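You operate a simulated robot arm through the tools that you are given. There is no shell and no other tool.

The job below is to be done with a simulated robot arm. You get a single attempt, and the scene is never put back.

Task
Vent the tester, then unclamp the orange fitting and clear the grey post.
Fine: the fitting goes on the long grey mat, its ring on the white mat; leave the vent open.

It is judged by the outcome, as a careful person would: the job done as asked, and still so three seconds after it is handed in. It fails if anything else is knocked over, pushed out of place, dropped, spilled or broken.

Robot
A 5-joint arm with a two-finger parallel gripper, fixed in place. Base frame: the origin is at the foot of the arm, x ahead of it, y to its left, z up; the work surface is at about z = 0. Readings come in mm, rad, newtons and seconds.
With the tool pointing down near the work surface it reaches from about 260 to 600 mm from the base axis. Its first joint turns from -1.152 to 1.152 rad. The tool tilts only in the upright plane through the base axis and itself; it spins freely about its own axis. Payload 1.57 kg.
The tool frame sits at the grasp point between the pads (the TCP): z along the fingers, y along the line on which they close. The tips reach 30 mm beyond it. The gripper opens to 80 mm. The fingers are 17 mm wide and 12 mm thick; the gripper's body (40 by 82 mm) begins 80 mm behind the TCP.
Orientation is told as [roll, pitch, yaw] about the base's x, y, z axes, in that order, counted from this pose: with the fingers straight down and closing along the base's y, the tool's x points along the base's -x, its y along +y and its z along -z.

Tools
- The arm moves only by the tool apply_moves. Its arguments are lists of equal length, an entry for each row: "offset": the shift along the tool's x, y, z in mm, a list of three; "delta_rot": the turn, a rotation vector about the tool's x, y, z in rad, a list of three; "claw": the opening, from 0 (shut) to 1 (fully open). In form: {"offset": [[tx, ty, tz], ...], "delta_rot": [[ax, ay, az], ...], "claw": [claw, ...]}. A call has 1 to 20 rows; each row is the pose to reach, as a shift and turn from the pose commanded when the call began, along the tool's axes at that moment. Rows are played at 5 a second. More than 50 mm and 0.15 rad between two rows, or a gripper value outside its range, and nothing of the call is played. Where a pose cannot be reached the arm comes as near as it can. A force on the tool above 40 N (or 10 N above the force at the start of the call, whichever is more), or a blocked arm, ends the call early, and 0.2 s more pass. The fingers move at their own pace (about 153 mm/s each) and stop on an object; they squeeze with about 38 N. The grip force told is the motor's: it shows also when the fingers shut on nothing. Time passes only in rows, and 0.2 s behind the last, so rows that repeat a pose let the fingers close. It gives the time, the measured TCP pose, the force on the tool (base axes), the opening and the grip force at its end, in the units of the frame above (readings bear some noise), with the torque about the TCP (base axes, N m) and any sound that the robot's microphone picked up, and new pictures: "show" is both (left out), scene, wrist or none.
- Cameras (640 x 400 px; columns grow to the right, rows downward): "scene" is fixed at [40.2, 393.5, 532.2]; the picture's right is [-0.74, -0.67, 0.00], its down [-0.34, 0.38, -0.86] and it looks along [0.58, -0.64, -0.51] (base axes); focal length 329 px, centre (320, 200). "wrist" rides on the gripper at [72, -7, -122] in the tool frame; the picture's right is [0.09, 1.00, 0.00], its down [-0.84, 0.08, -0.54] and it looks along [-0.54, 0.05, 0.84] (tool axes); focal length 238 px, centre (320, 200). There is no depth. A picture from a camera that has moved, and an enlarged one, comes with that camera's place and axes in the base frame and with its lens.
- inspect(camera, box): a new picture of the part [left, top, right, bottom] of that camera's present view, enlarged. The clock stands still meanwhile.
- job_done(): hands the job in; it is judged then, once.

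Nothing tells you positions but the pictures and the camera data. Unless the task says otherwise, let go and move clear before handing in.

The tools are called after ">>>" by a JSON object that holds its "op" and its "data". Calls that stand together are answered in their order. apply_moves: Moves the arm, as the interface text tells. Its arguments: {"type":"object","properties":{"offset":{"type":"array","items":{"type":"array","items":{"type":"number"}}},"delta_rot":{"type":"array","items":{"type":"array","items":{"type":"number"}}},"claw":{"type":"array","items":{"type":"number"}},"show":{"type":"string","enum":["both","scene","wrist","none"]}},"required":["offset","delta_rot","claw"]} The other tools are called the same way: inspect (camera, box) takes an enlarged picture of a part of a camera's view; job_done () hands the job in.

At the start:

```text
time: 0.0
eef_pos: [379.0, 138.8, 363.7]
tcp_rot: [0.001, 0.001, -0.001]
wrist_force: [-0.4, -0.4, -0.2]
moment: [-0.01, 0.05, 0.01]
gripper_width: 80.1
grip_force: 0.1
```

scene: 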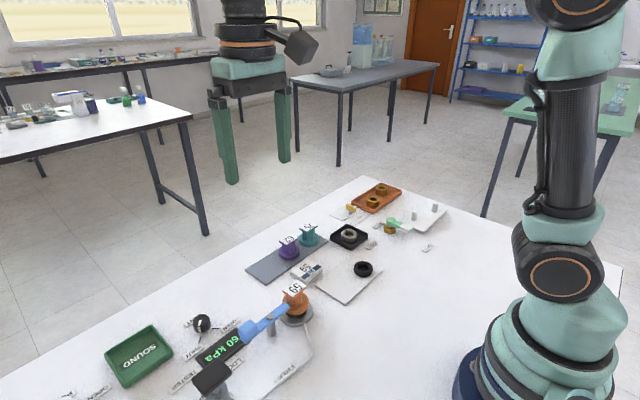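
wrist: 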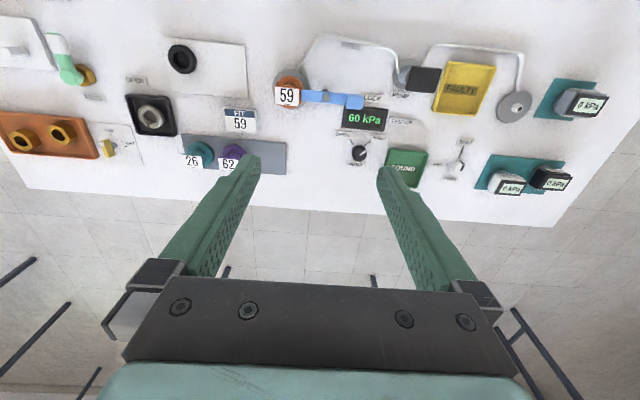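

I see a bench with a pressure tester (60 kPa display), a knob for venting, an orange fitting tagged 59 held by a blue lever clamp on a grey post, a long grey mat with fittings 26 and 62, and a white mat with a black ring. I'll enlarge the views before moving.

>>> {"op": "inspect", "data": {"camera": "wrist", "box": [260, 30, 440, 200]}}

>>> {"op": "inspect", "data": {"camera": "scene", "box": [160, 270, 340, 400]}}

>>> {"op": "inspect", "data": {"camera": "wrist", "box": [90, 30, 310, 190]}}

>>> {"op": "inspect", "data": {"camera": "scene", "box": [240, 180, 460, 320]}}

>>> {"op": "inspect", "data": {"camera": "wrist", "box": [380, 30, 620, 210]}}

```text
2.35 times, centred on (350, 115) of wrist
camera zoom: at [307.3, 131.2, 484.9], right [-0.09, 1.0, 0.0], down [0.84, 0.08, 0.54], along [0.54, 0.05, -0.84], focal length 561 px, centre (249, 400)
```

zoom: 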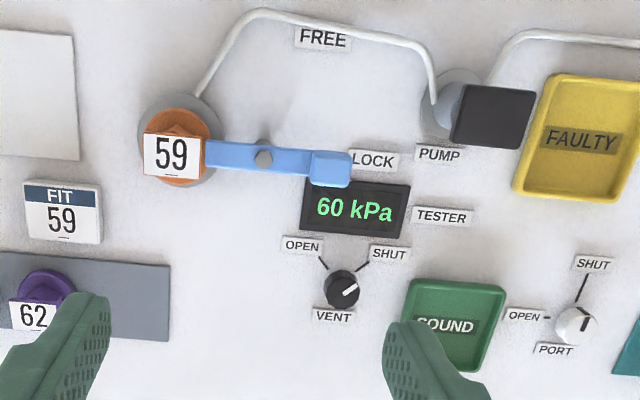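

```text
3.08 times, centred on (250, 335) of scene
camera zoom: at [40.2, 393.5, 532.2], right [-0.74, -0.67, 0.0], down [-0.34, 0.38, -0.86], along [0.58, -0.64, -0.51], focal length 1014 px, centre (535, -215)
```

zoom: 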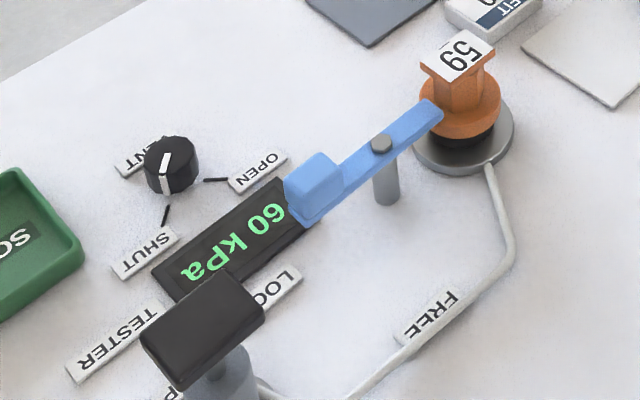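

```text
2.50 times, centred on (200, 110) of wrist
camera zoom: at [307.3, 131.2, 484.9], right [-0.09, 1.0, 0.0], down [0.84, 0.08, 0.54], along [0.54, 0.05, -0.84], focal length 596 px, centre (620, 425)
```

zoom: 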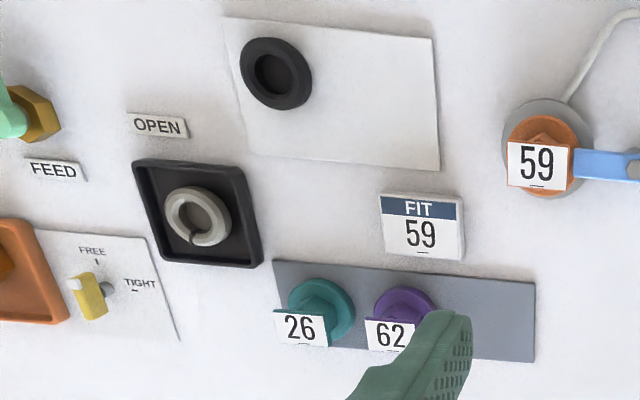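

```text
2.86 times, centred on (350, 250) of scene
camera zoom: at [40.2, 393.5, 532.2], right [-0.74, -0.67, 0.0], down [-0.34, 0.38, -0.86], along [0.58, -0.64, -0.51], focal length 941 px, centre (234, 57)
```

zoom: 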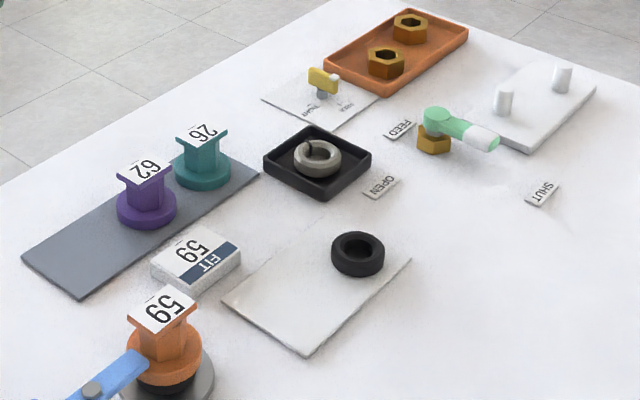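

```text
2.22 times, centred on (500, 120) of wrist
camera zoom: at [307.3, 131.2, 484.9], right [-0.09, 1.0, 0.0], down [0.84, 0.08, 0.54], along [0.54, 0.05, -0.84], focal length 530 px, centre (-80, 378)
```

zoom: 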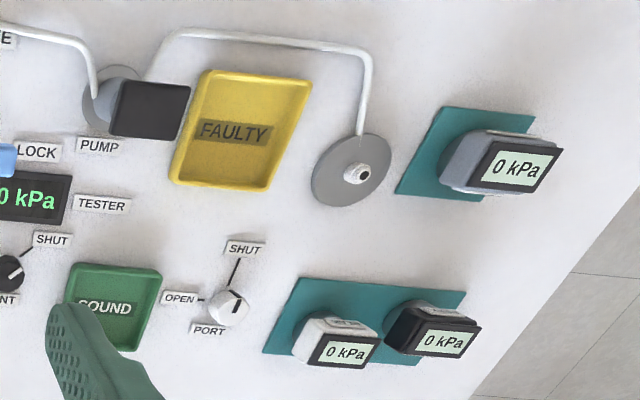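

The vent knob appears to be near (481, 231), with its pointer at SHUT. The post is near (377, 88), and the lever is at LOCK. I'll move to above the knob for a closer look.

>>> {"op": "apply_moves", "data": {"offset": [[-15, 15, 30], [-35, 30, 60], [-55, 50, 90], [-75, 70, 120], [-90, 85, 150], [-100, 92, 170]], "delta_rot": [[0, 0, 0], [0, 0, 0], [0, 0, 0], [0, 0, 0], [0, 0, 0], [0, 0, 0]], "claw": [1, 1, 1, 1, 1, 1]}}

```text
time: 1.4
eef_pos: [478.1, 230.3, 191.1]
tcp_rot: [0.0, -0.001, 0.002]
wrist_force: [0.1, -0.7, 0.6]
moment: [0.03, -0.02, -0.03]
gripper_width: 79.8
grip_force: 0.1
camera wrist: at [407.0, 223.4, 314.9], right [-0.09, 1.0, 0.0], down [0.84, 0.08, 0.54], along [0.54, 0.05, -0.84], focal length 238 px, centre (320, 200)
```

scene: 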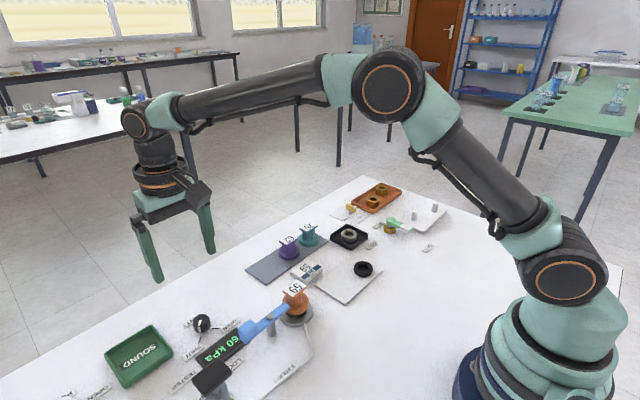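
wrist: 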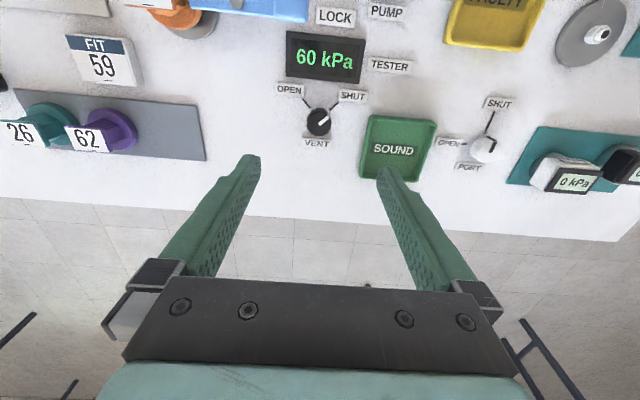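

>>> {"op": "inspect", "data": {"camera": "wrist", "box": [250, 60, 450, 190]}}

>>> {"op": "inspect", "data": {"camera": "scene", "box": [150, 290, 270, 370]}}

```text
3.08 times, centred on (350, 125) of wrist
camera zoom: at [407.0, 223.4, 314.9], right [-0.09, 1.0, 0.0], down [0.84, 0.08, 0.54], along [0.54, 0.05, -0.84], focal length 733 px, centre (228, 431)
```

zoom: 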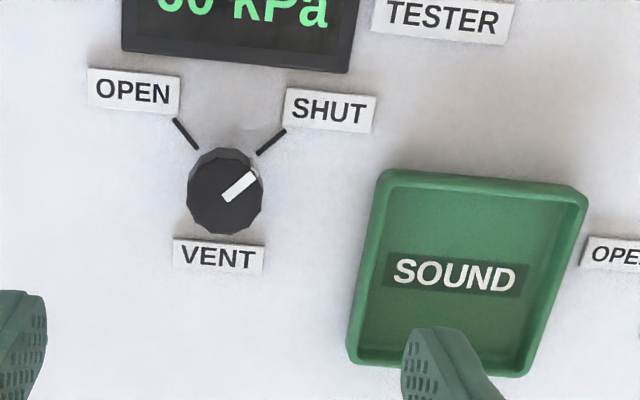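

```text
5.00 times, centred on (210, 330) of scene
camera zoom: at [40.1, 393.5, 532.2], right [-0.74, -0.67, 0.0], down [-0.34, 0.38, -0.86], along [0.58, -0.64, -0.51], focal length 1647 px, centre (870, -450)
```

zoom: 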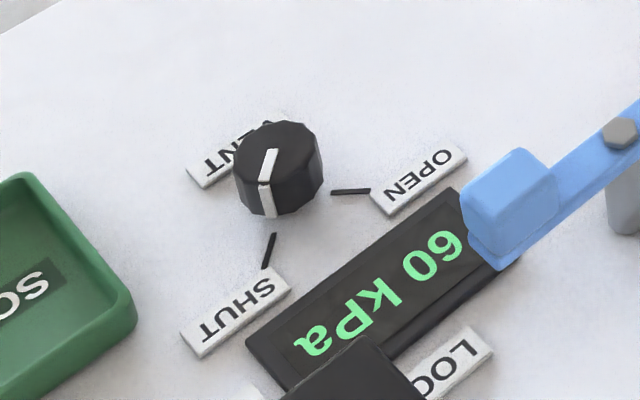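

The knob is about 30 mm wide, centred near (486, 231), with its top at about z = 22. I'll come down over it with the fingers part open, stopping partway to check the alignment.

>>> {"op": "apply_moves", "data": {"offset": [[-7.5, 0.5, 40], [-7.5, 0.5, 80], [-7.5, 0.5, 112], [-7.5, 0.5, 112]], "delta_rot": [[0, 0, 0], [0, 0, 0], [0, 0, 0], [0, 0, 0]], "claw": [0.8, 0.7, 0.7, 0.7]}}

>>> {"op": "inspect", "data": {"camera": "scene", "box": [130, 260, 290, 370]}}

```text
time: 2.4
eef_pos: [486.4, 231.8, 80.1]
tcp_rot: [0.001, 0.001, -0.001]
wrist_force: [-0.5, 0.4, 0.3]
moment: [0.0, 0.01, 0.0]
gripper_width: 55.8
grip_force: 0.1
camera wrist: at [415.0, 224.0, 201.9], right [-0.09, 1.0, 0.0], down [0.84, 0.08, 0.54], along [0.54, 0.05, -0.84], focal length 238 px, centre (320, 200)
```

scene: 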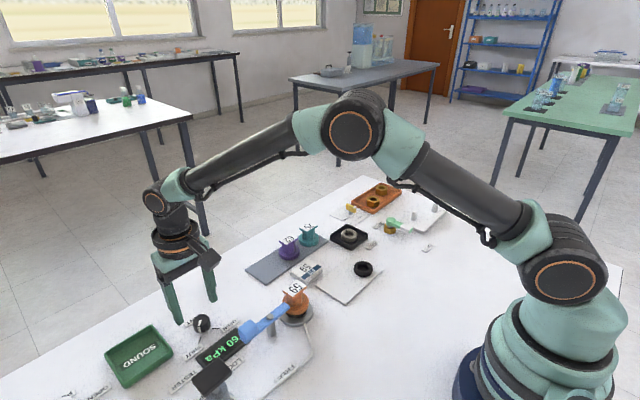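
wrist: 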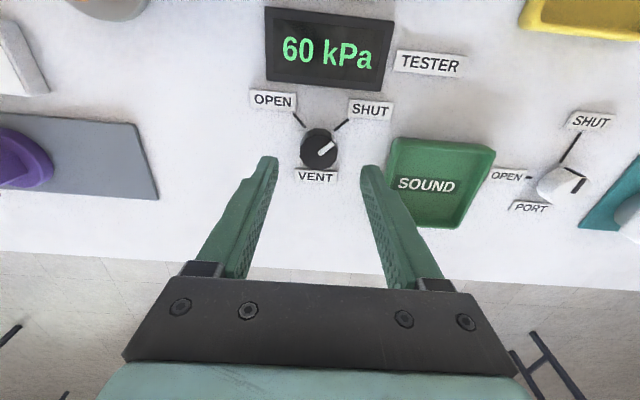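

```text
3.64 times, centred on (210, 315) of scene
camera zoom: at [40.2, 393.5, 532.2], right [-0.74, -0.67, 0.0], down [-0.34, 0.38, -0.86], along [0.58, -0.64, -0.51], focal length 1198 px, centre (720, -218)
```

zoom: 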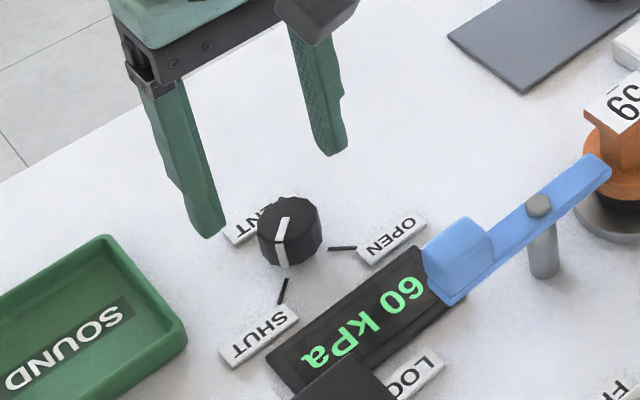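

The alignment looks good, so I'll descend around the knob and close on it. The fingertips will stop about 8 mm above the table, over the thin labels.

>>> {"op": "apply_moves", "data": {"offset": [[1.5, -0.8, 20], [1.5, -0.8, 42], [1.5, -0.8, 42], [1.5, -0.8, 42], [1.5, -0.8, 42]], "delta_rot": [[0, 0, 0], [0, 0, 0], [0, 0, 0], [0, 0, 0], [0, 0, 0]], "claw": [0.7, 0.7, 0.35, 0.2, 0.2]}}

>>> {"op": "inspect", "data": {"camera": "scene", "box": [130, 260, 290, 370]}}

```text
time: 3.6
eef_pos: [483.4, 231.0, 36.6]
tcp_rot: [0.0, 0.001, 0.0]
wrist_force: [0.8, -2.1, -1.0]
moment: [-0.03, -0.09, -0.02]
gripper_width: 29.0
grip_force: 39.1
camera wrist: at [413.5, 222.8, 159.8], right [-0.09, 1.0, 0.0], down [0.84, 0.08, 0.54], along [0.54, 0.05, -0.84], focal length 238 px, centre (320, 200)
```

scene: 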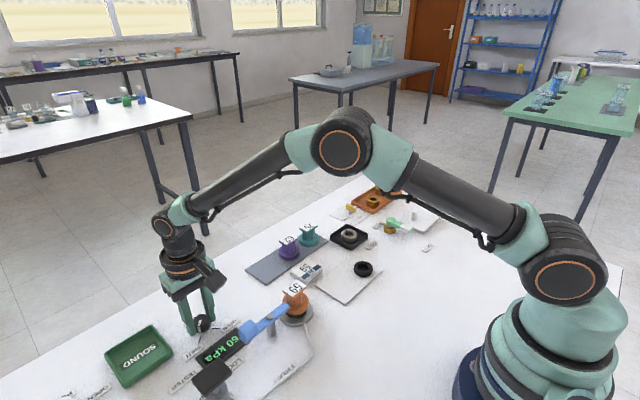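
wrist: 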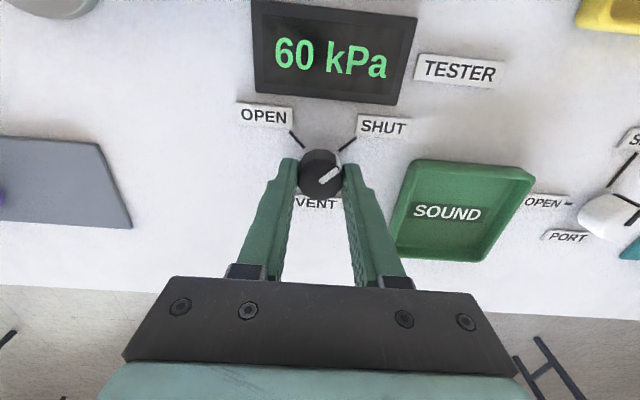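

```text
3.64 times, centred on (210, 315) of scene
camera zoom: at [40.2, 393.5, 532.2], right [-0.74, -0.67, 0.0], down [-0.34, 0.38, -0.86], along [0.58, -0.64, -0.51], focal length 1198 px, centre (720, -218)
```

zoom: 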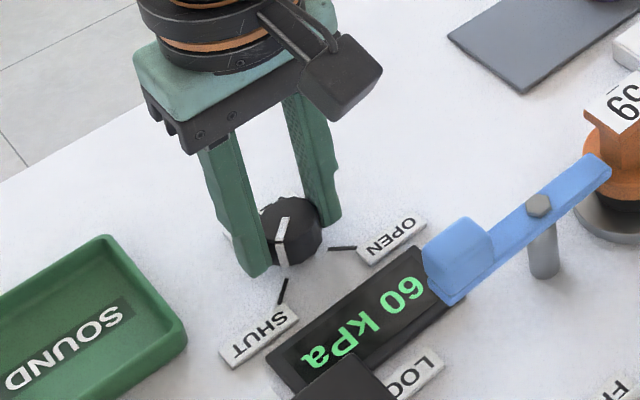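

The knob is gripped with 29 mm between the fingers. I'll turn it a quarter turn counter-clockwise, seen from above, from SHUT to OPEN.

>>> {"op": "apply_moves", "data": {"offset": [[0, 0, 0], [0, 0, 0], [0, 0, 0], [0, 0, 0], [0, 0, 0], [0, 0, 0], [0, 0, 0], [0, 0, 0], [0, 0, 0], [0, 0, 0], [0, 0, 0], [0, 0, 0]], "delta_rot": [[0, 0, -0.143], [0, 0, -0.286], [0, 0, -0.429], [0, 0, -0.572], [0, 0, -0.715], [0, 0, -0.858], [0, 0, -1.001], [0, 0, -1.144], [0, 0, -1.287], [0, 0, -1.43], [0, 0, -1.571], [0, 0, -1.59]], "claw": [0.2, 0.2, 0.2, 0.2, 0.2, 0.2, 0.2, 0.2, 0.2, 0.2, 0.2, 0.2]}}

>>> {"op": "inspect", "data": {"camera": "scene", "box": [130, 260, 290, 370]}}

```text
time: 6.2
eef_pos: [484.5, 230.5, 37.5]
tcp_rot: [0.0, -0.001, 1.594]
wrist_force: [13.9, -4.0, -26.2]
moment: [-0.07, -0.26, -0.5]
gripper_width: 29.0
grip_force: 39.1
camera wrist: at [493.4, 157.6, 160.8], right [-0.99, -0.11, 0.0], down [-0.09, 0.84, 0.54], along [-0.06, 0.54, -0.84], focal length 238 px, centre (320, 200)
```

scene: 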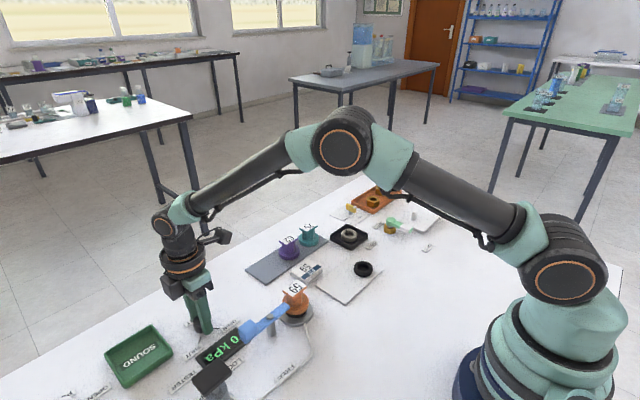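
wrist: 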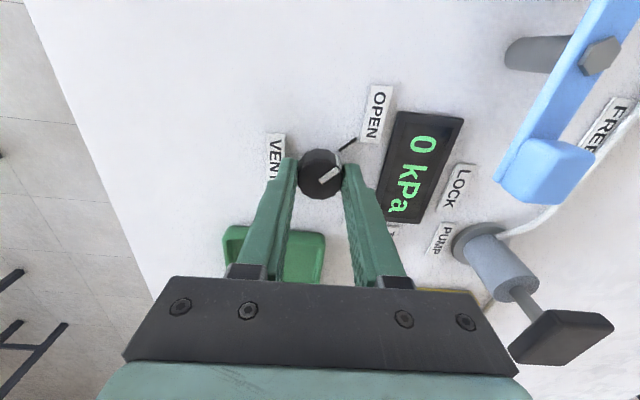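

```text
3.64 times, centred on (210, 315) of scene
camera zoom: at [40.3, 393.6, 532.1], right [-0.74, -0.67, 0.0], down [-0.34, 0.38, -0.86], along [0.58, -0.64, -0.51], focal length 1198 px, centre (720, -218)
```

zoom: 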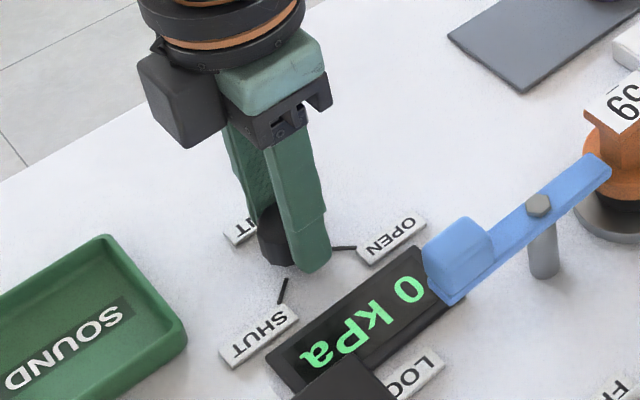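

The display reads 0 kPa and the pointer is on OPEN. I'll ease back slightly, open just enough to let go, and rise.

>>> {"op": "apply_moves", "data": {"offset": [[0, 0, 0], [0, 0, 0], [0, 0, 0], [0, 0, -30], [0, 0, -70], [0, 0, -110]], "delta_rot": [[0, 0, 0.019], [0, 0, 0.019], [0, 0, 0.019], [0, 0, 0.019], [0, 0, 0.019], [0, 0, 0.019]], "claw": [0.37, 0.5, 0.5, 0.5, 0.5, 0.5]}}

>>> {"op": "inspect", "data": {"camera": "scene", "box": [130, 260, 340, 400]}}

>>> {"op": "inspect", "data": {"camera": "wrist", "box": [350, 0, 640, 200]}}

```text
time: 7.6
eef_pos: [483.8, 229.8, 149.5]
tcp_rot: [-0.001, 0.001, 1.573]
wrist_force: [0.4, 0.2, -0.1]
moment: [0.03, 0.0, -0.03]
gripper_width: 40.1
grip_force: 0.0
camera wrist: at [490.6, 157.0, 272.1], right [-1.0, -0.09, 0.0], down [-0.08, 0.84, 0.54], along [-0.05, 0.54, -0.84], focal length 238 px, centre (320, 200)
```

scene: 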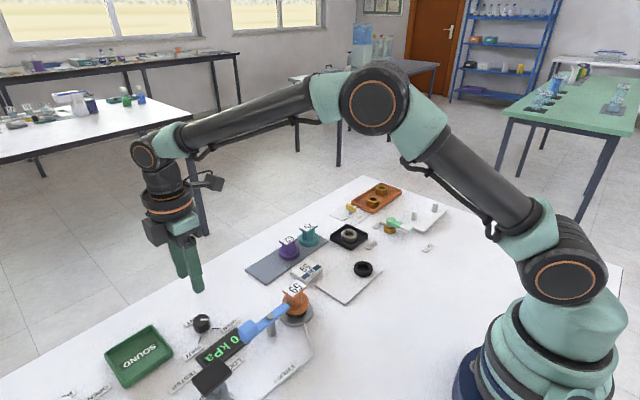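
wrist: 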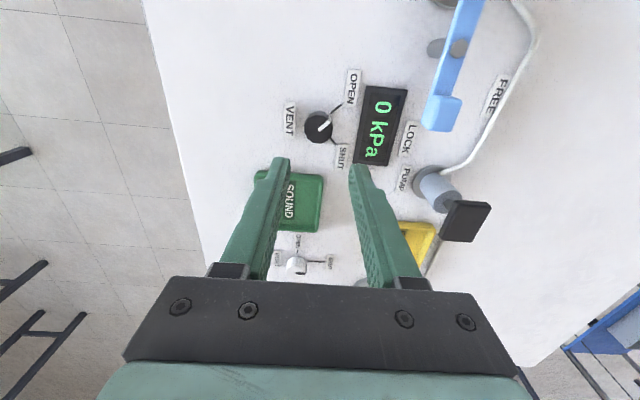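

```text
2.86 times, centred on (235, 330) of scene
camera zoom: at [40.2, 393.5, 532.2], right [-0.74, -0.67, 0.0], down [-0.34, 0.38, -0.86], along [0.58, -0.64, -0.51], focal length 941 px, centre (563, -171)
```

zoom: 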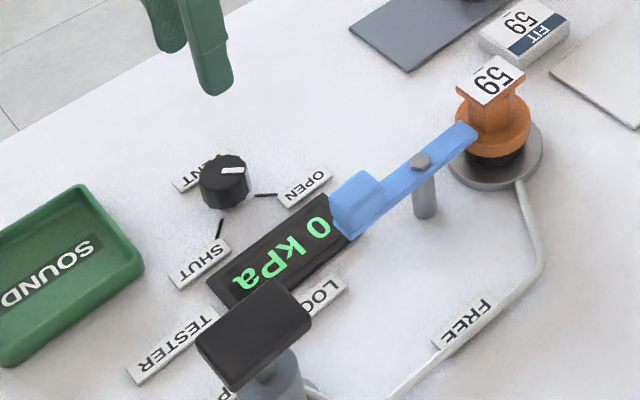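

```text
2.00 times, centred on (495, 100) of wrist
camera zoom: at [490.6, 157.0, 272.1], right [-1.0, -0.09, 0.0], down [-0.08, 0.84, 0.54], along [-0.05, 0.54, -0.84], focal length 477 px, centre (-30, 400)
```

zoom: 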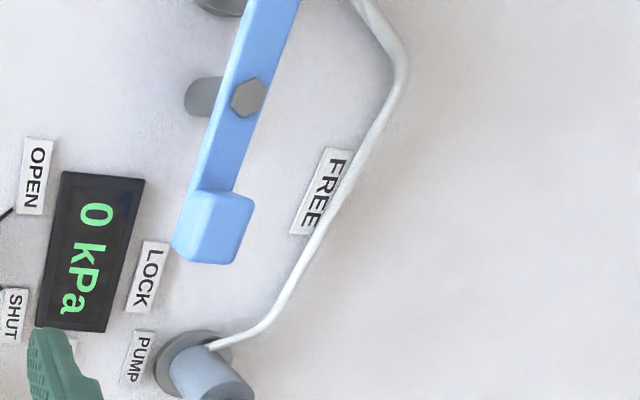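

The vent is open. The lever pivots at about (379, 149), and its handle block is near (379, 194) with its top at roughly z = 59. I'll move above the handle, keeping the fingers closing along x, and take a closer look.

>>> {"op": "apply_moves", "data": {"offset": [[12, 35, 0], [24, 70, 0], [36, 105, 0], [36, 105, 20], [36, 105, 20]], "delta_rot": [[0, 0, 0], [0, 0, 0], [0, 0, 0], [0, 0, 0], [0, 0, 0]], "claw": [0.5, 0.5, 0.5, 0.6, 0.6]}}

>>> {"op": "inspect", "data": {"camera": "scene", "box": [170, 240, 350, 380]}}

>>> {"op": "inspect", "data": {"camera": "wrist", "box": [230, 60, 430, 200]}}

```text
time: 8.8
eef_pos: [380.9, 193.8, 128.4]
tcp_rot: [0.0, -0.002, 1.572]
wrist_force: [-0.8, 0.3, -0.1]
moment: [0.03, 0.0, 0.0]
gripper_width: 48.0
grip_force: 0.2
camera wrist: at [388.2, 121.4, 251.0], right [-1.0, -0.09, 0.0], down [-0.08, 0.84, 0.54], along [-0.05, 0.54, -0.84], focal length 238 px, centre (320, 200)
```

scene: 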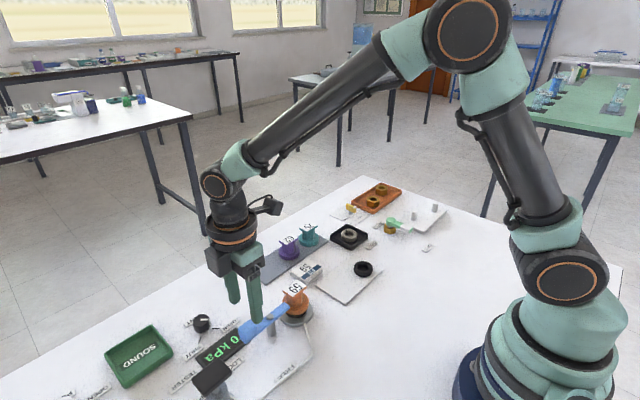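
wrist: 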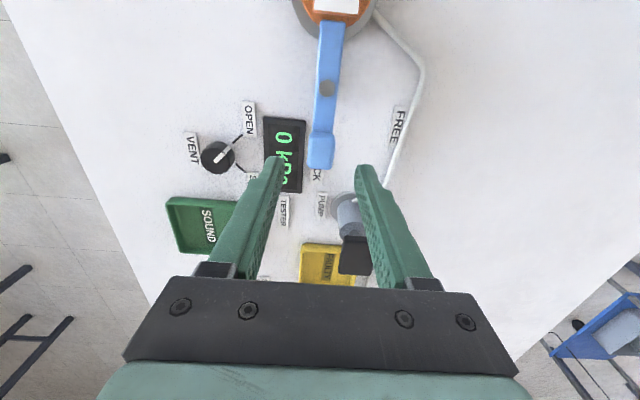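

```text
2.86 times, centred on (260, 310) of scene
camera zoom: at [40.1, 393.5, 532.2], right [-0.74, -0.67, 0.0], down [-0.34, 0.38, -0.86], along [0.58, -0.64, -0.51], focal length 941 px, centre (491, -114)
```

zoom: 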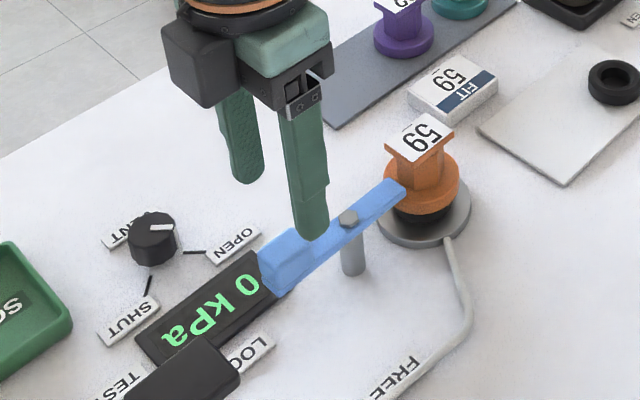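

```text
2.86 times, centred on (330, 130) of wrist
camera zoom: at [388.2, 121.4, 251.0], right [-1.0, -0.09, 0.0], down [-0.08, 0.84, 0.54], along [-0.05, 0.54, -0.84], focal length 681 px, centre (291, 400)
```

zoom: 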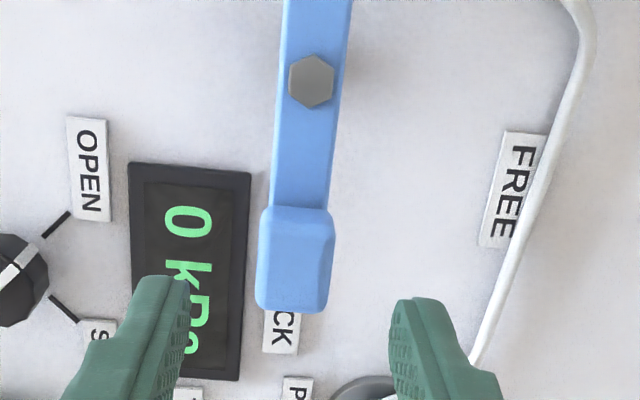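

The handle block is centred at about (380, 195) and is 22 mm wide, directly under the gripper. I'll descend around it with the tips at about z = 40 and close to measure it.

>>> {"op": "apply_moves", "data": {"offset": [[0, 1, 30], [0, 1, 58], [0, 1, 58], [0, 1, 58], [0, 1, 58]], "delta_rot": [[0, 0, 0], [0, 0, 0], [0, 0, 0], [0, 0, 0], [0, 0, 0]], "claw": [0.6, 0.6, 0.4, 0.22, 0.22]}}

>>> {"op": "inspect", "data": {"camera": "scene", "box": [170, 240, 350, 380]}}

```text
time: 10.0
eef_pos: [380.2, 196.6, 70.0]
tcp_rot: [-0.002, 0.0, 1.574]
wrist_force: [0.7, 2.1, -3.1]
moment: [0.24, -0.01, 0.03]
gripper_width: 21.7
grip_force: 34.6
camera wrist: at [386.9, 122.4, 191.9], right [-1.0, -0.09, 0.0], down [-0.08, 0.84, 0.54], along [-0.05, 0.54, -0.84], focal length 238 px, centre (320, 200)
```

scene: 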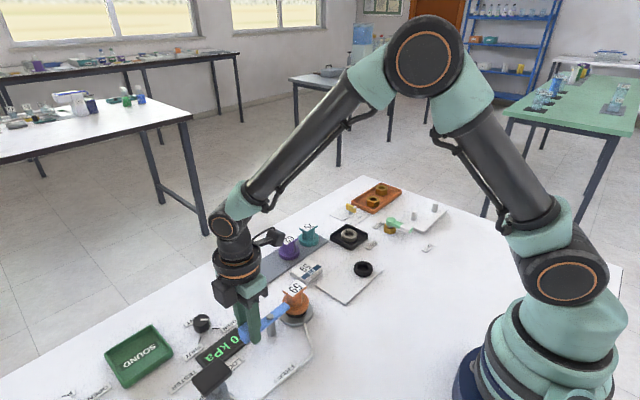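
wrist: 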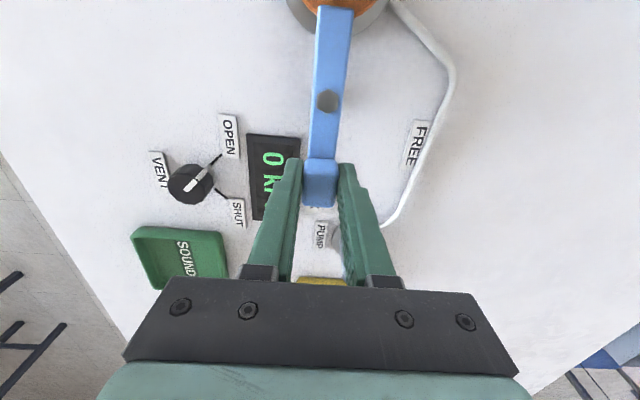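

```text
2.86 times, centred on (260, 310) of scene
camera zoom: at [40.2, 393.5, 532.2], right [-0.74, -0.67, 0.0], down [-0.34, 0.38, -0.86], along [0.58, -0.64, -0.51], focal length 941 px, centre (491, -114)
```

zoom: 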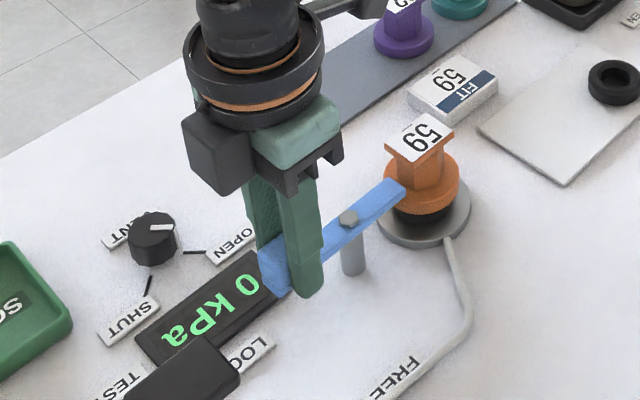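

The handle is caged at 21.7 mm. I'll loosen slightly and swing it along its arc towards FREE, stopping partway to look.

>>> {"op": "apply_moves", "data": {"offset": [[0, 0, 0], [0.47, 6.63, 0], [1.89, 13.12, 0], [4.21, 19.34, 0], [7.4, 25.17, 0], [11.39, 30.49, 0], [16.09, 35.18, 0], [21.4, 39.15, 0], [21.4, 39.15, 0]], "delta_rot": [[0, 0, 0], [0, 0, -0.143], [0, 0, -0.286], [0, 0, -0.429], [0, 0, -0.572], [0, 0, -0.715], [0, 0, -0.858], [0, 0, -1.001], [0, 0, -1.001]], "claw": [0.31, 0.31, 0.31, 0.31, 0.31, 0.31, 0.31, 0.31, 0.31]}}

>>> {"op": "inspect", "data": {"camera": "scene", "box": [170, 240, 350, 380]}}

```text
time: 12.0
eef_pos: [339.9, 173.6, 70.4]
tcp_rot: [-0.002, -0.001, 2.576]
wrist_force: [0.6, 0.4, 0.7]
moment: [-0.01, 0.02, 0.03]
gripper_width: 25.8
grip_force: 0.8
camera wrist: at [403.8, 139.0, 193.1], right [-0.46, -0.89, 0.0], down [-0.75, 0.38, 0.54], along [-0.48, 0.25, -0.84], focal length 238 px, centre (320, 200)
```

scene: 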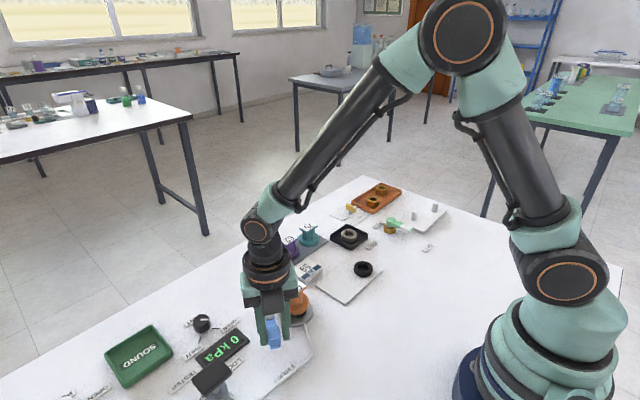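
wrist: 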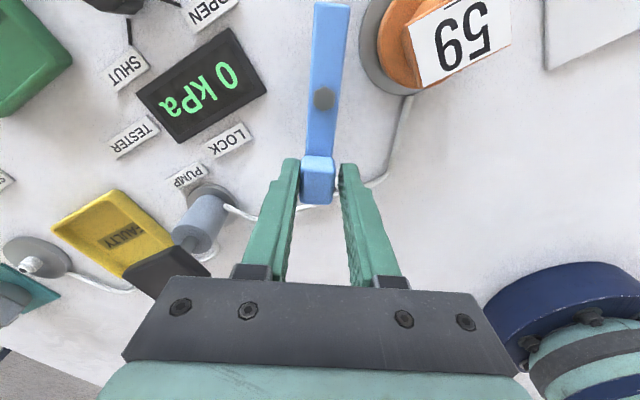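

```text
2.86 times, centred on (260, 310) of scene
camera zoom: at [40.2, 393.5, 532.2], right [-0.74, -0.67, 0.0], down [-0.34, 0.38, -0.86], along [0.58, -0.64, -0.51], focal length 941 px, centre (491, -114)
```

zoom: 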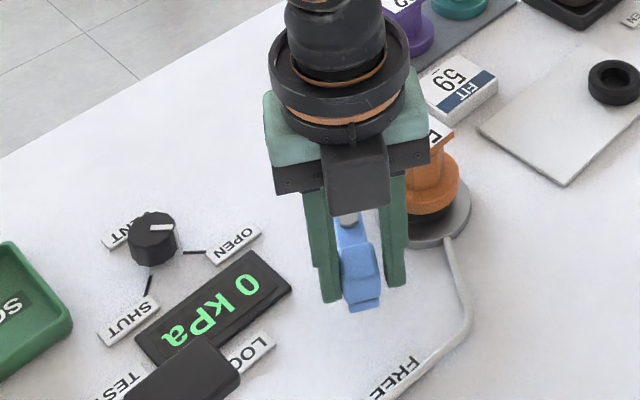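

The lever swings freely and its tail is clear of the fitting. I'll continue the remaining part of the way to FREE.

>>> {"op": "apply_moves", "data": {"offset": [[0.28, 5.1, 0], [1.12, 10.15, 0], [1.12, 10.15, 0]], "delta_rot": [[0, 0, -0.11], [0, 0, -0.22], [0, 0, -0.22]], "claw": [0.31, 0.31, 0.31]}}

>>> {"op": "inspect", "data": {"camera": "wrist", "box": [200, 0, 460, 220]}}

```text
time: 12.8
eef_pos: [334.8, 163.5, 70.0]
tcp_rot: [-0.001, 0.0, 2.795]
wrist_force: [0.4, 0.3, -0.6]
moment: [0.03, -0.02, 0.0]
gripper_width: 25.5
grip_force: 0.1
camera wrist: at [405.4, 144.7, 192.6], right [-0.25, -0.97, 0.0], down [-0.81, 0.21, 0.54], along [-0.52, 0.14, -0.84], focal length 238 px, centre (320, 200)
```

scene: 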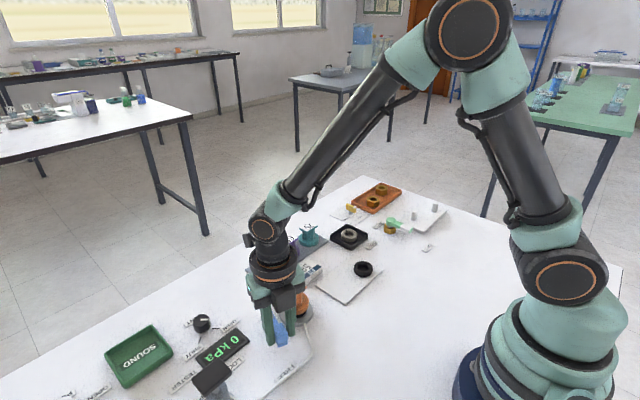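
wrist: 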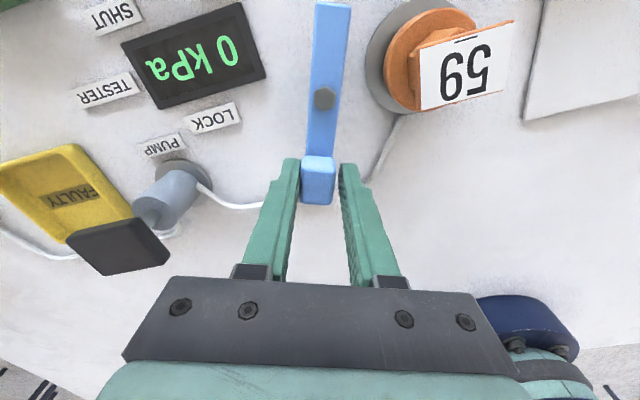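

```text
1.82 times, centred on (330, 110) of wrist
camera zoom: at [405.4, 144.7, 192.6], right [-0.25, -0.97, 0.0], down [-0.81, 0.21, 0.54], along [-0.52, 0.14, -0.84], focal length 433 px, centre (302, 364)
```

zoom: 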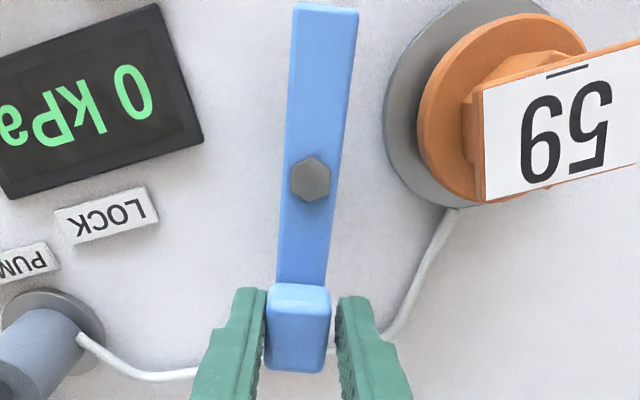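

There's no stop felt yet. I'll nudge it a little further in small steps to make sure it's fully at FREE.

>>> {"op": "apply_moves", "data": {"offset": [[0.15, 3.7, 0], [0.6, 7.4, 0], [0.6, 7.4, 0]], "delta_rot": [[0, 0, -0.08], [0, 0, -0.16], [0, 0, -0.16]], "claw": [0.31, 0.31, 0.31], "show": "wrist"}}

```text
time: 13.6
eef_pos: [333.3, 156.9, 70.1]
tcp_rot: [0.001, -0.001, 2.952]
wrist_force: [-0.1, 0.5, 0.1]
moment: [-0.02, -0.02, -0.05]
gripper_width: 25.3
grip_force: 0.0
camera wrist: at [405.7, 149.5, 192.6], right [-0.1, -1.0, 0.0], down [-0.84, 0.08, 0.54], along [-0.54, 0.05, -0.84], focal length 238 px, centre (320, 200)
```

wrist: 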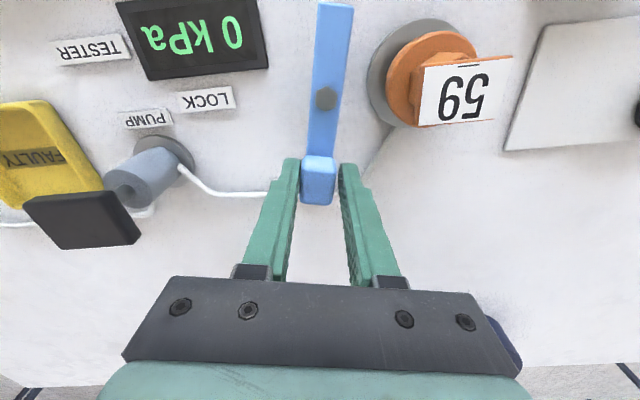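

It's still moving freely, so I'll take it to a full quarter turn.

>>> {"op": "apply_moves", "data": {"offset": [[0.2, 4.4, 0], [0.8, 8.9, 0], [0.8, 8.9, 0]], "delta_rot": [[0, 0, -0.095], [0, 0, -0.19], [0, 0, -0.19]], "claw": [0.31, 0.31, 0.31], "show": "both"}}

```text
time: 14.4
eef_pos: [332.3, 147.7, 69.8]
tcp_rot: [0.001, 0.0, -3.14]
wrist_force: [-0.1, 0.8, -0.2]
moment: [0.02, 0.02, 0.0]
gripper_width: 25.1
grip_force: 0.1
camera wrist: at [404.3, 153.8, 192.8], right [0.09, -1.0, 0.0], down [-0.84, -0.08, 0.54], along [-0.54, -0.05, -0.84], focal length 238 px, centre (320, 200)
```

scene: 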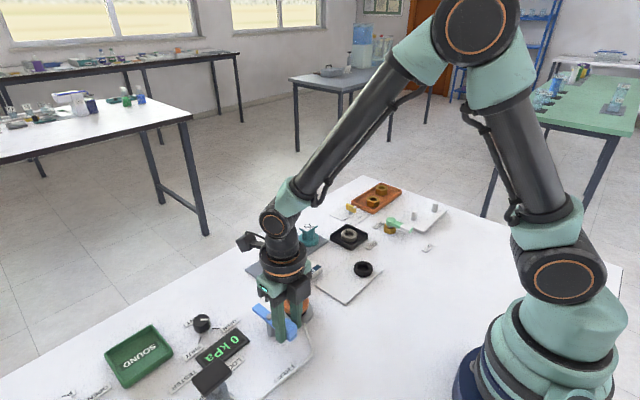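
wrist: 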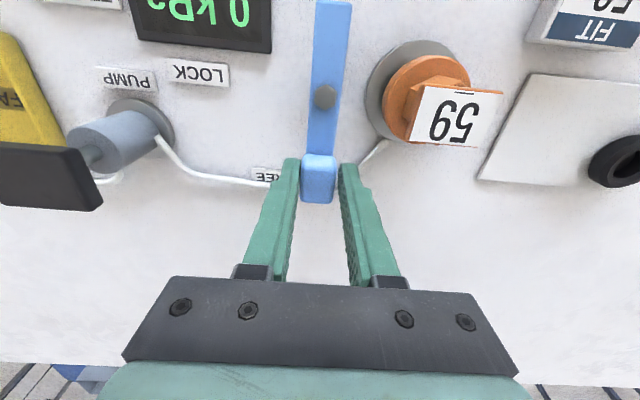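

The lever is now a full quarter turn round and the fitting is free. I'll open and rise clear, then study the fitting.

>>> {"op": "apply_moves", "data": {"offset": [[0, 0, 0], [0, 0, -20], [0, 0, -60], [0, 0, -100], [0, 0, -130]], "delta_rot": [[0, 0, 0], [0, 0, 0], [0, 0, 0], [0, 0, 0], [0, 0, 0]], "claw": [0.45, 0.45, 0.45, 0.45, 0.45]}}

>>> {"op": "inspect", "data": {"camera": "scene", "box": [240, 220, 340, 350]}}

>>> {"op": "inspect", "data": {"camera": "wrist", "box": [280, 0, 540, 200]}}

```text
time: 15.6
eef_pos: [332.2, 148.5, 199.3]
tcp_rot: [-0.002, 0.0, -3.141]
wrist_force: [0.5, 0.0, 0.0]
moment: [0.04, -0.01, -0.03]
gripper_width: 36.0
grip_force: 0.0
camera wrist: at [404.9, 154.5, 322.5], right [0.09, -1.0, 0.0], down [-0.84, -0.08, 0.54], along [-0.54, -0.05, -0.84], focal length 238 px, centre (320, 200)
```

scene: 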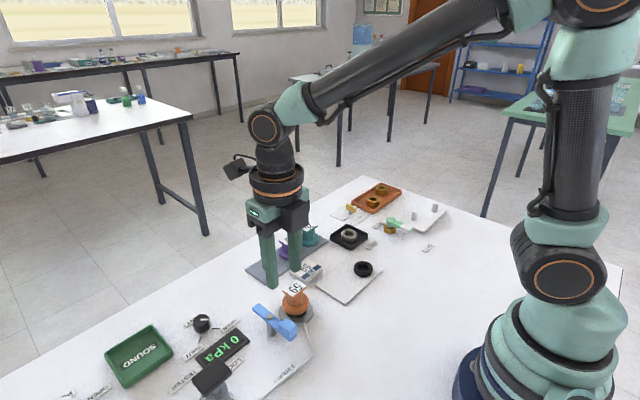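
wrist: 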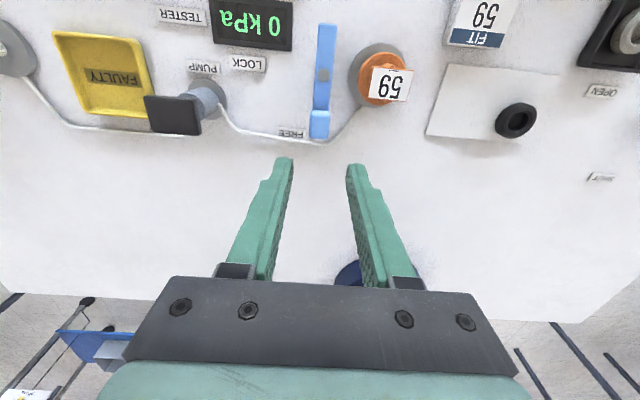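

```text
3.08 times, centred on (290, 285) of scene
camera zoom: at [40.2, 393.5, 532.2], right [-0.74, -0.67, 0.0], down [-0.34, 0.38, -0.86], along [0.58, -0.64, -0.51], focal length 1014 px, centre (412, -62)
```

zoom: 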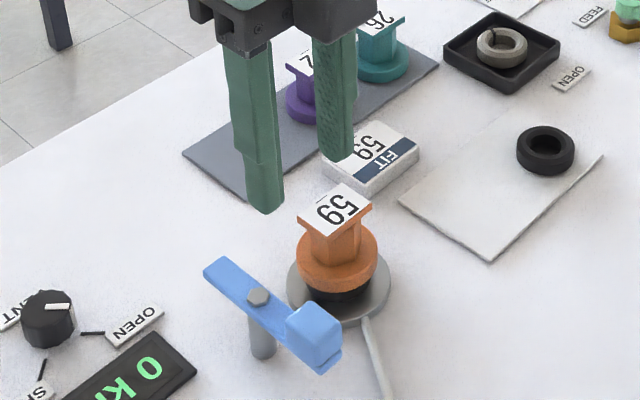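

```text
2.00 times, centred on (410, 100) of wrist
camera zoom: at [404.9, 154.5, 322.5], right [0.09, -1.0, 0.0], down [-0.84, -0.08, 0.54], along [-0.54, -0.05, -0.84], focal length 477 px, centre (140, 400)
```

zoom: 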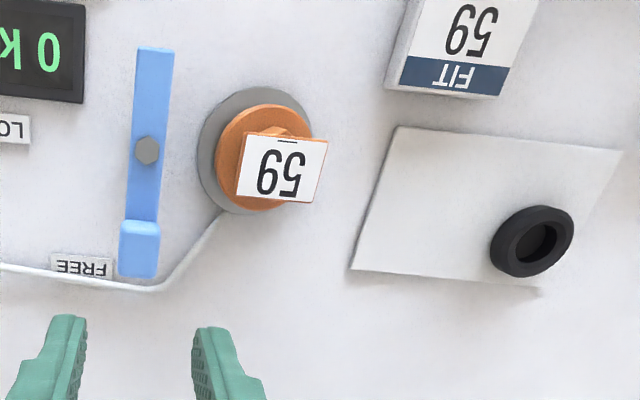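

I'll zoom in further on the fitting and on the two like it, to judge the neck, flange and tag plate shapes.

>>> {"op": "inspect", "data": {"camera": "scene", "box": [270, 270, 330, 335]}}

>>> {"op": "inspect", "data": {"camera": "scene", "box": [260, 215, 340, 280]}}

>>> {"op": "inspect", "data": {"camera": "wrist", "box": [340, 30, 430, 120]}}

```text
6.15 times, centred on (300, 302) of scene
camera zoom: at [40.2, 393.5, 532.2], right [-0.74, -0.67, 0.0], down [-0.34, 0.38, -0.86], along [0.58, -0.64, -0.51], focal length 2027 px, centre (443, -431)
```

zoom: 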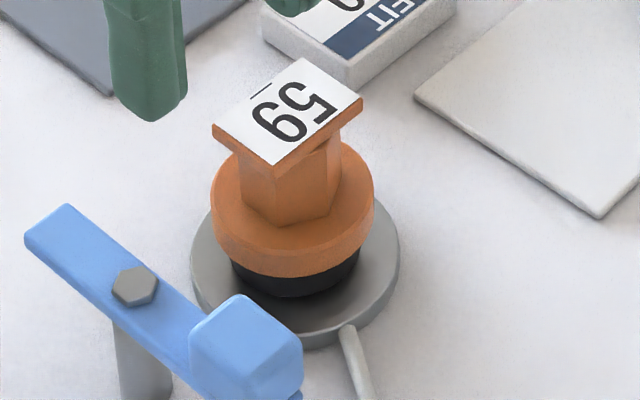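

```text
6.15 times, centred on (300, 248) of scene
camera zoom: at [40.2, 393.5, 532.2], right [-0.74, -0.67, 0.0], down [-0.34, 0.38, -0.86], along [0.58, -0.64, -0.51], focal length 2027 px, centre (443, -92)
```

zoom: 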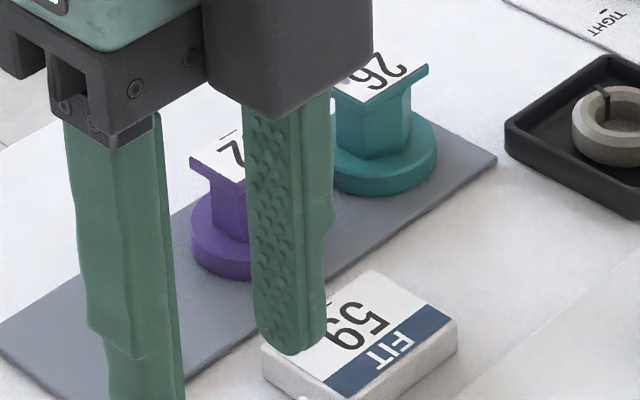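

```text
4.44 times, centred on (385, 75) of wrist
camera zoom: at [404.9, 154.5, 322.5], right [0.09, -1.0, 0.0], down [-0.84, -0.08, 0.54], along [-0.54, -0.05, -0.84], focal length 1059 px, centre (31, 756)
```

zoom: 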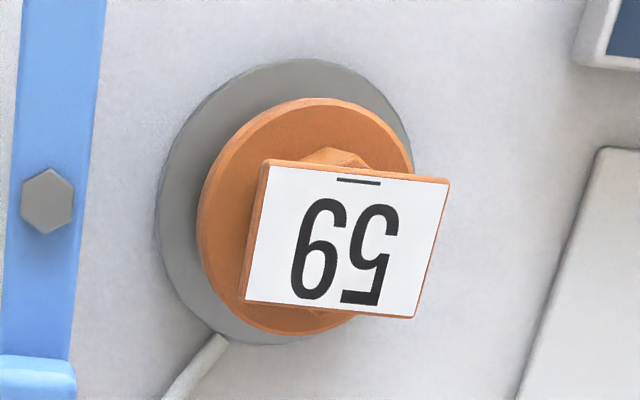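

The fitting has a round flange about 52 mm wide, roughly z = 21–35. Above that is a hex neck, with a tag about 44 × 30 mm on top. The smaller black ring sits underneath. I'll grip the flange along x, so I'm going above it and turning the gripper.

>>> {"op": "apply_moves", "data": {"offset": [[0, 0, 0], [5, 8, 0], [10, 15, 0], [15, 22, 0], [20, 28, 0], [25, 34, 0], [30, 40, 5], [35, 46, 10], [40, 54, 20], [45, 60, 25], [47, 64, 30], [47, 64, 30]], "delta_rot": [[0, 0, 0.14], [0, 0, 0.28], [0, 0, 0.42], [0, 0, 0.56], [0, 0, 0.7], [0, 0, 0.84], [0, 0, 0.98], [0, 0, 1.12], [0, 0, 1.26], [0, 0, 1.4], [0, 0, 1.54], [0, 0, 1.571]], "claw": [0.6, 0.8, 0.9, 0.9, 0.9, 0.9, 0.9, 0.9, 0.9, 0.9, 0.9, 0.9]}}

>>> {"op": "inspect", "data": {"camera": "wrist", "box": [230, 40, 430, 180]}}

>>> {"op": "inspect", "data": {"camera": "scene", "box": [230, 210, 370, 340]}}

```text
time: 18.2
eef_pos: [379.6, 83.4, 170.5]
tcp_rot: [0.0, -0.001, 1.569]
wrist_force: [0.0, -1.1, -0.4]
moment: [-0.03, 0.02, 0.02]
gripper_width: 71.9
grip_force: 0.0
camera wrist: at [386.6, 10.5, 292.5], right [-1.0, -0.09, 0.0], down [-0.08, 0.84, 0.54], along [-0.05, 0.54, -0.84], focal length 238 px, centre (320, 200)
```

scene: 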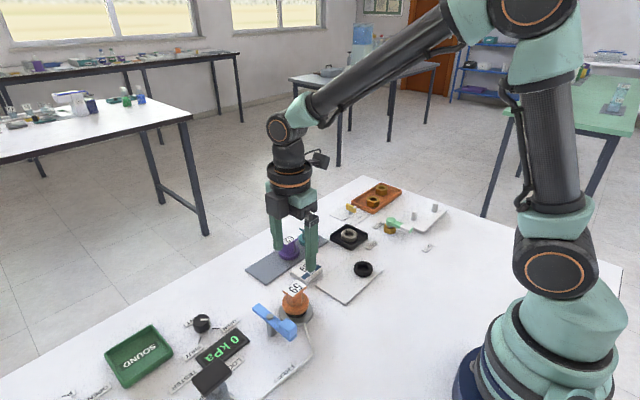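
wrist: 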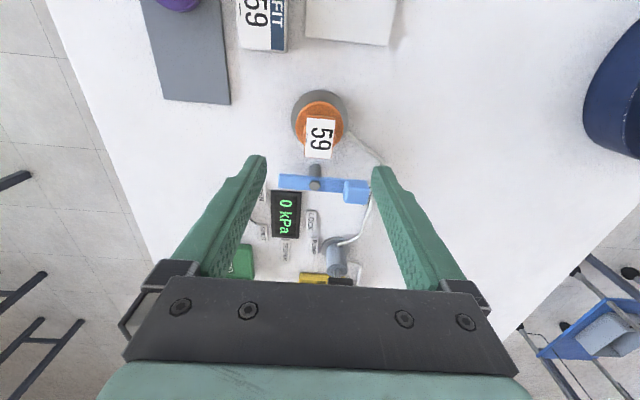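

```text
2.86 times, centred on (330, 110) of wrist
camera zoom: at [386.6, 10.5, 292.5], right [-1.0, -0.09, 0.0], down [-0.08, 0.84, 0.54], along [-0.05, 0.54, -0.84], focal length 681 px, centre (291, 457)
```

zoom: 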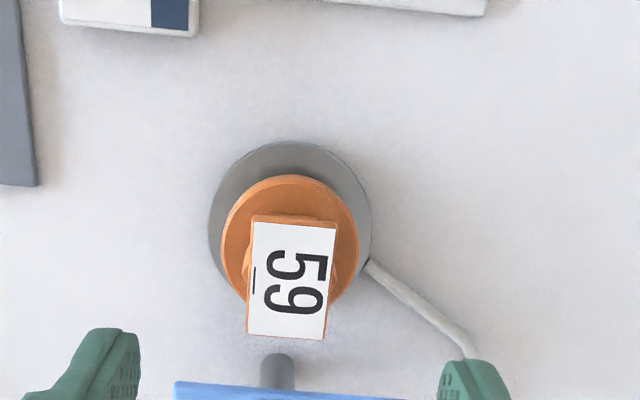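

```text
3.08 times, centred on (300, 275) of scene
camera zoom: at [40.2, 393.5, 532.2], right [-0.74, -0.67, 0.0], down [-0.34, 0.38, -0.86], along [0.58, -0.64, -0.51], focal length 1014 px, centre (382, -31)
```

zoom: 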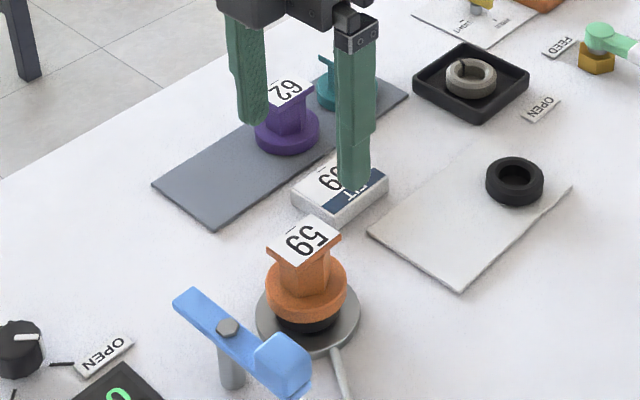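

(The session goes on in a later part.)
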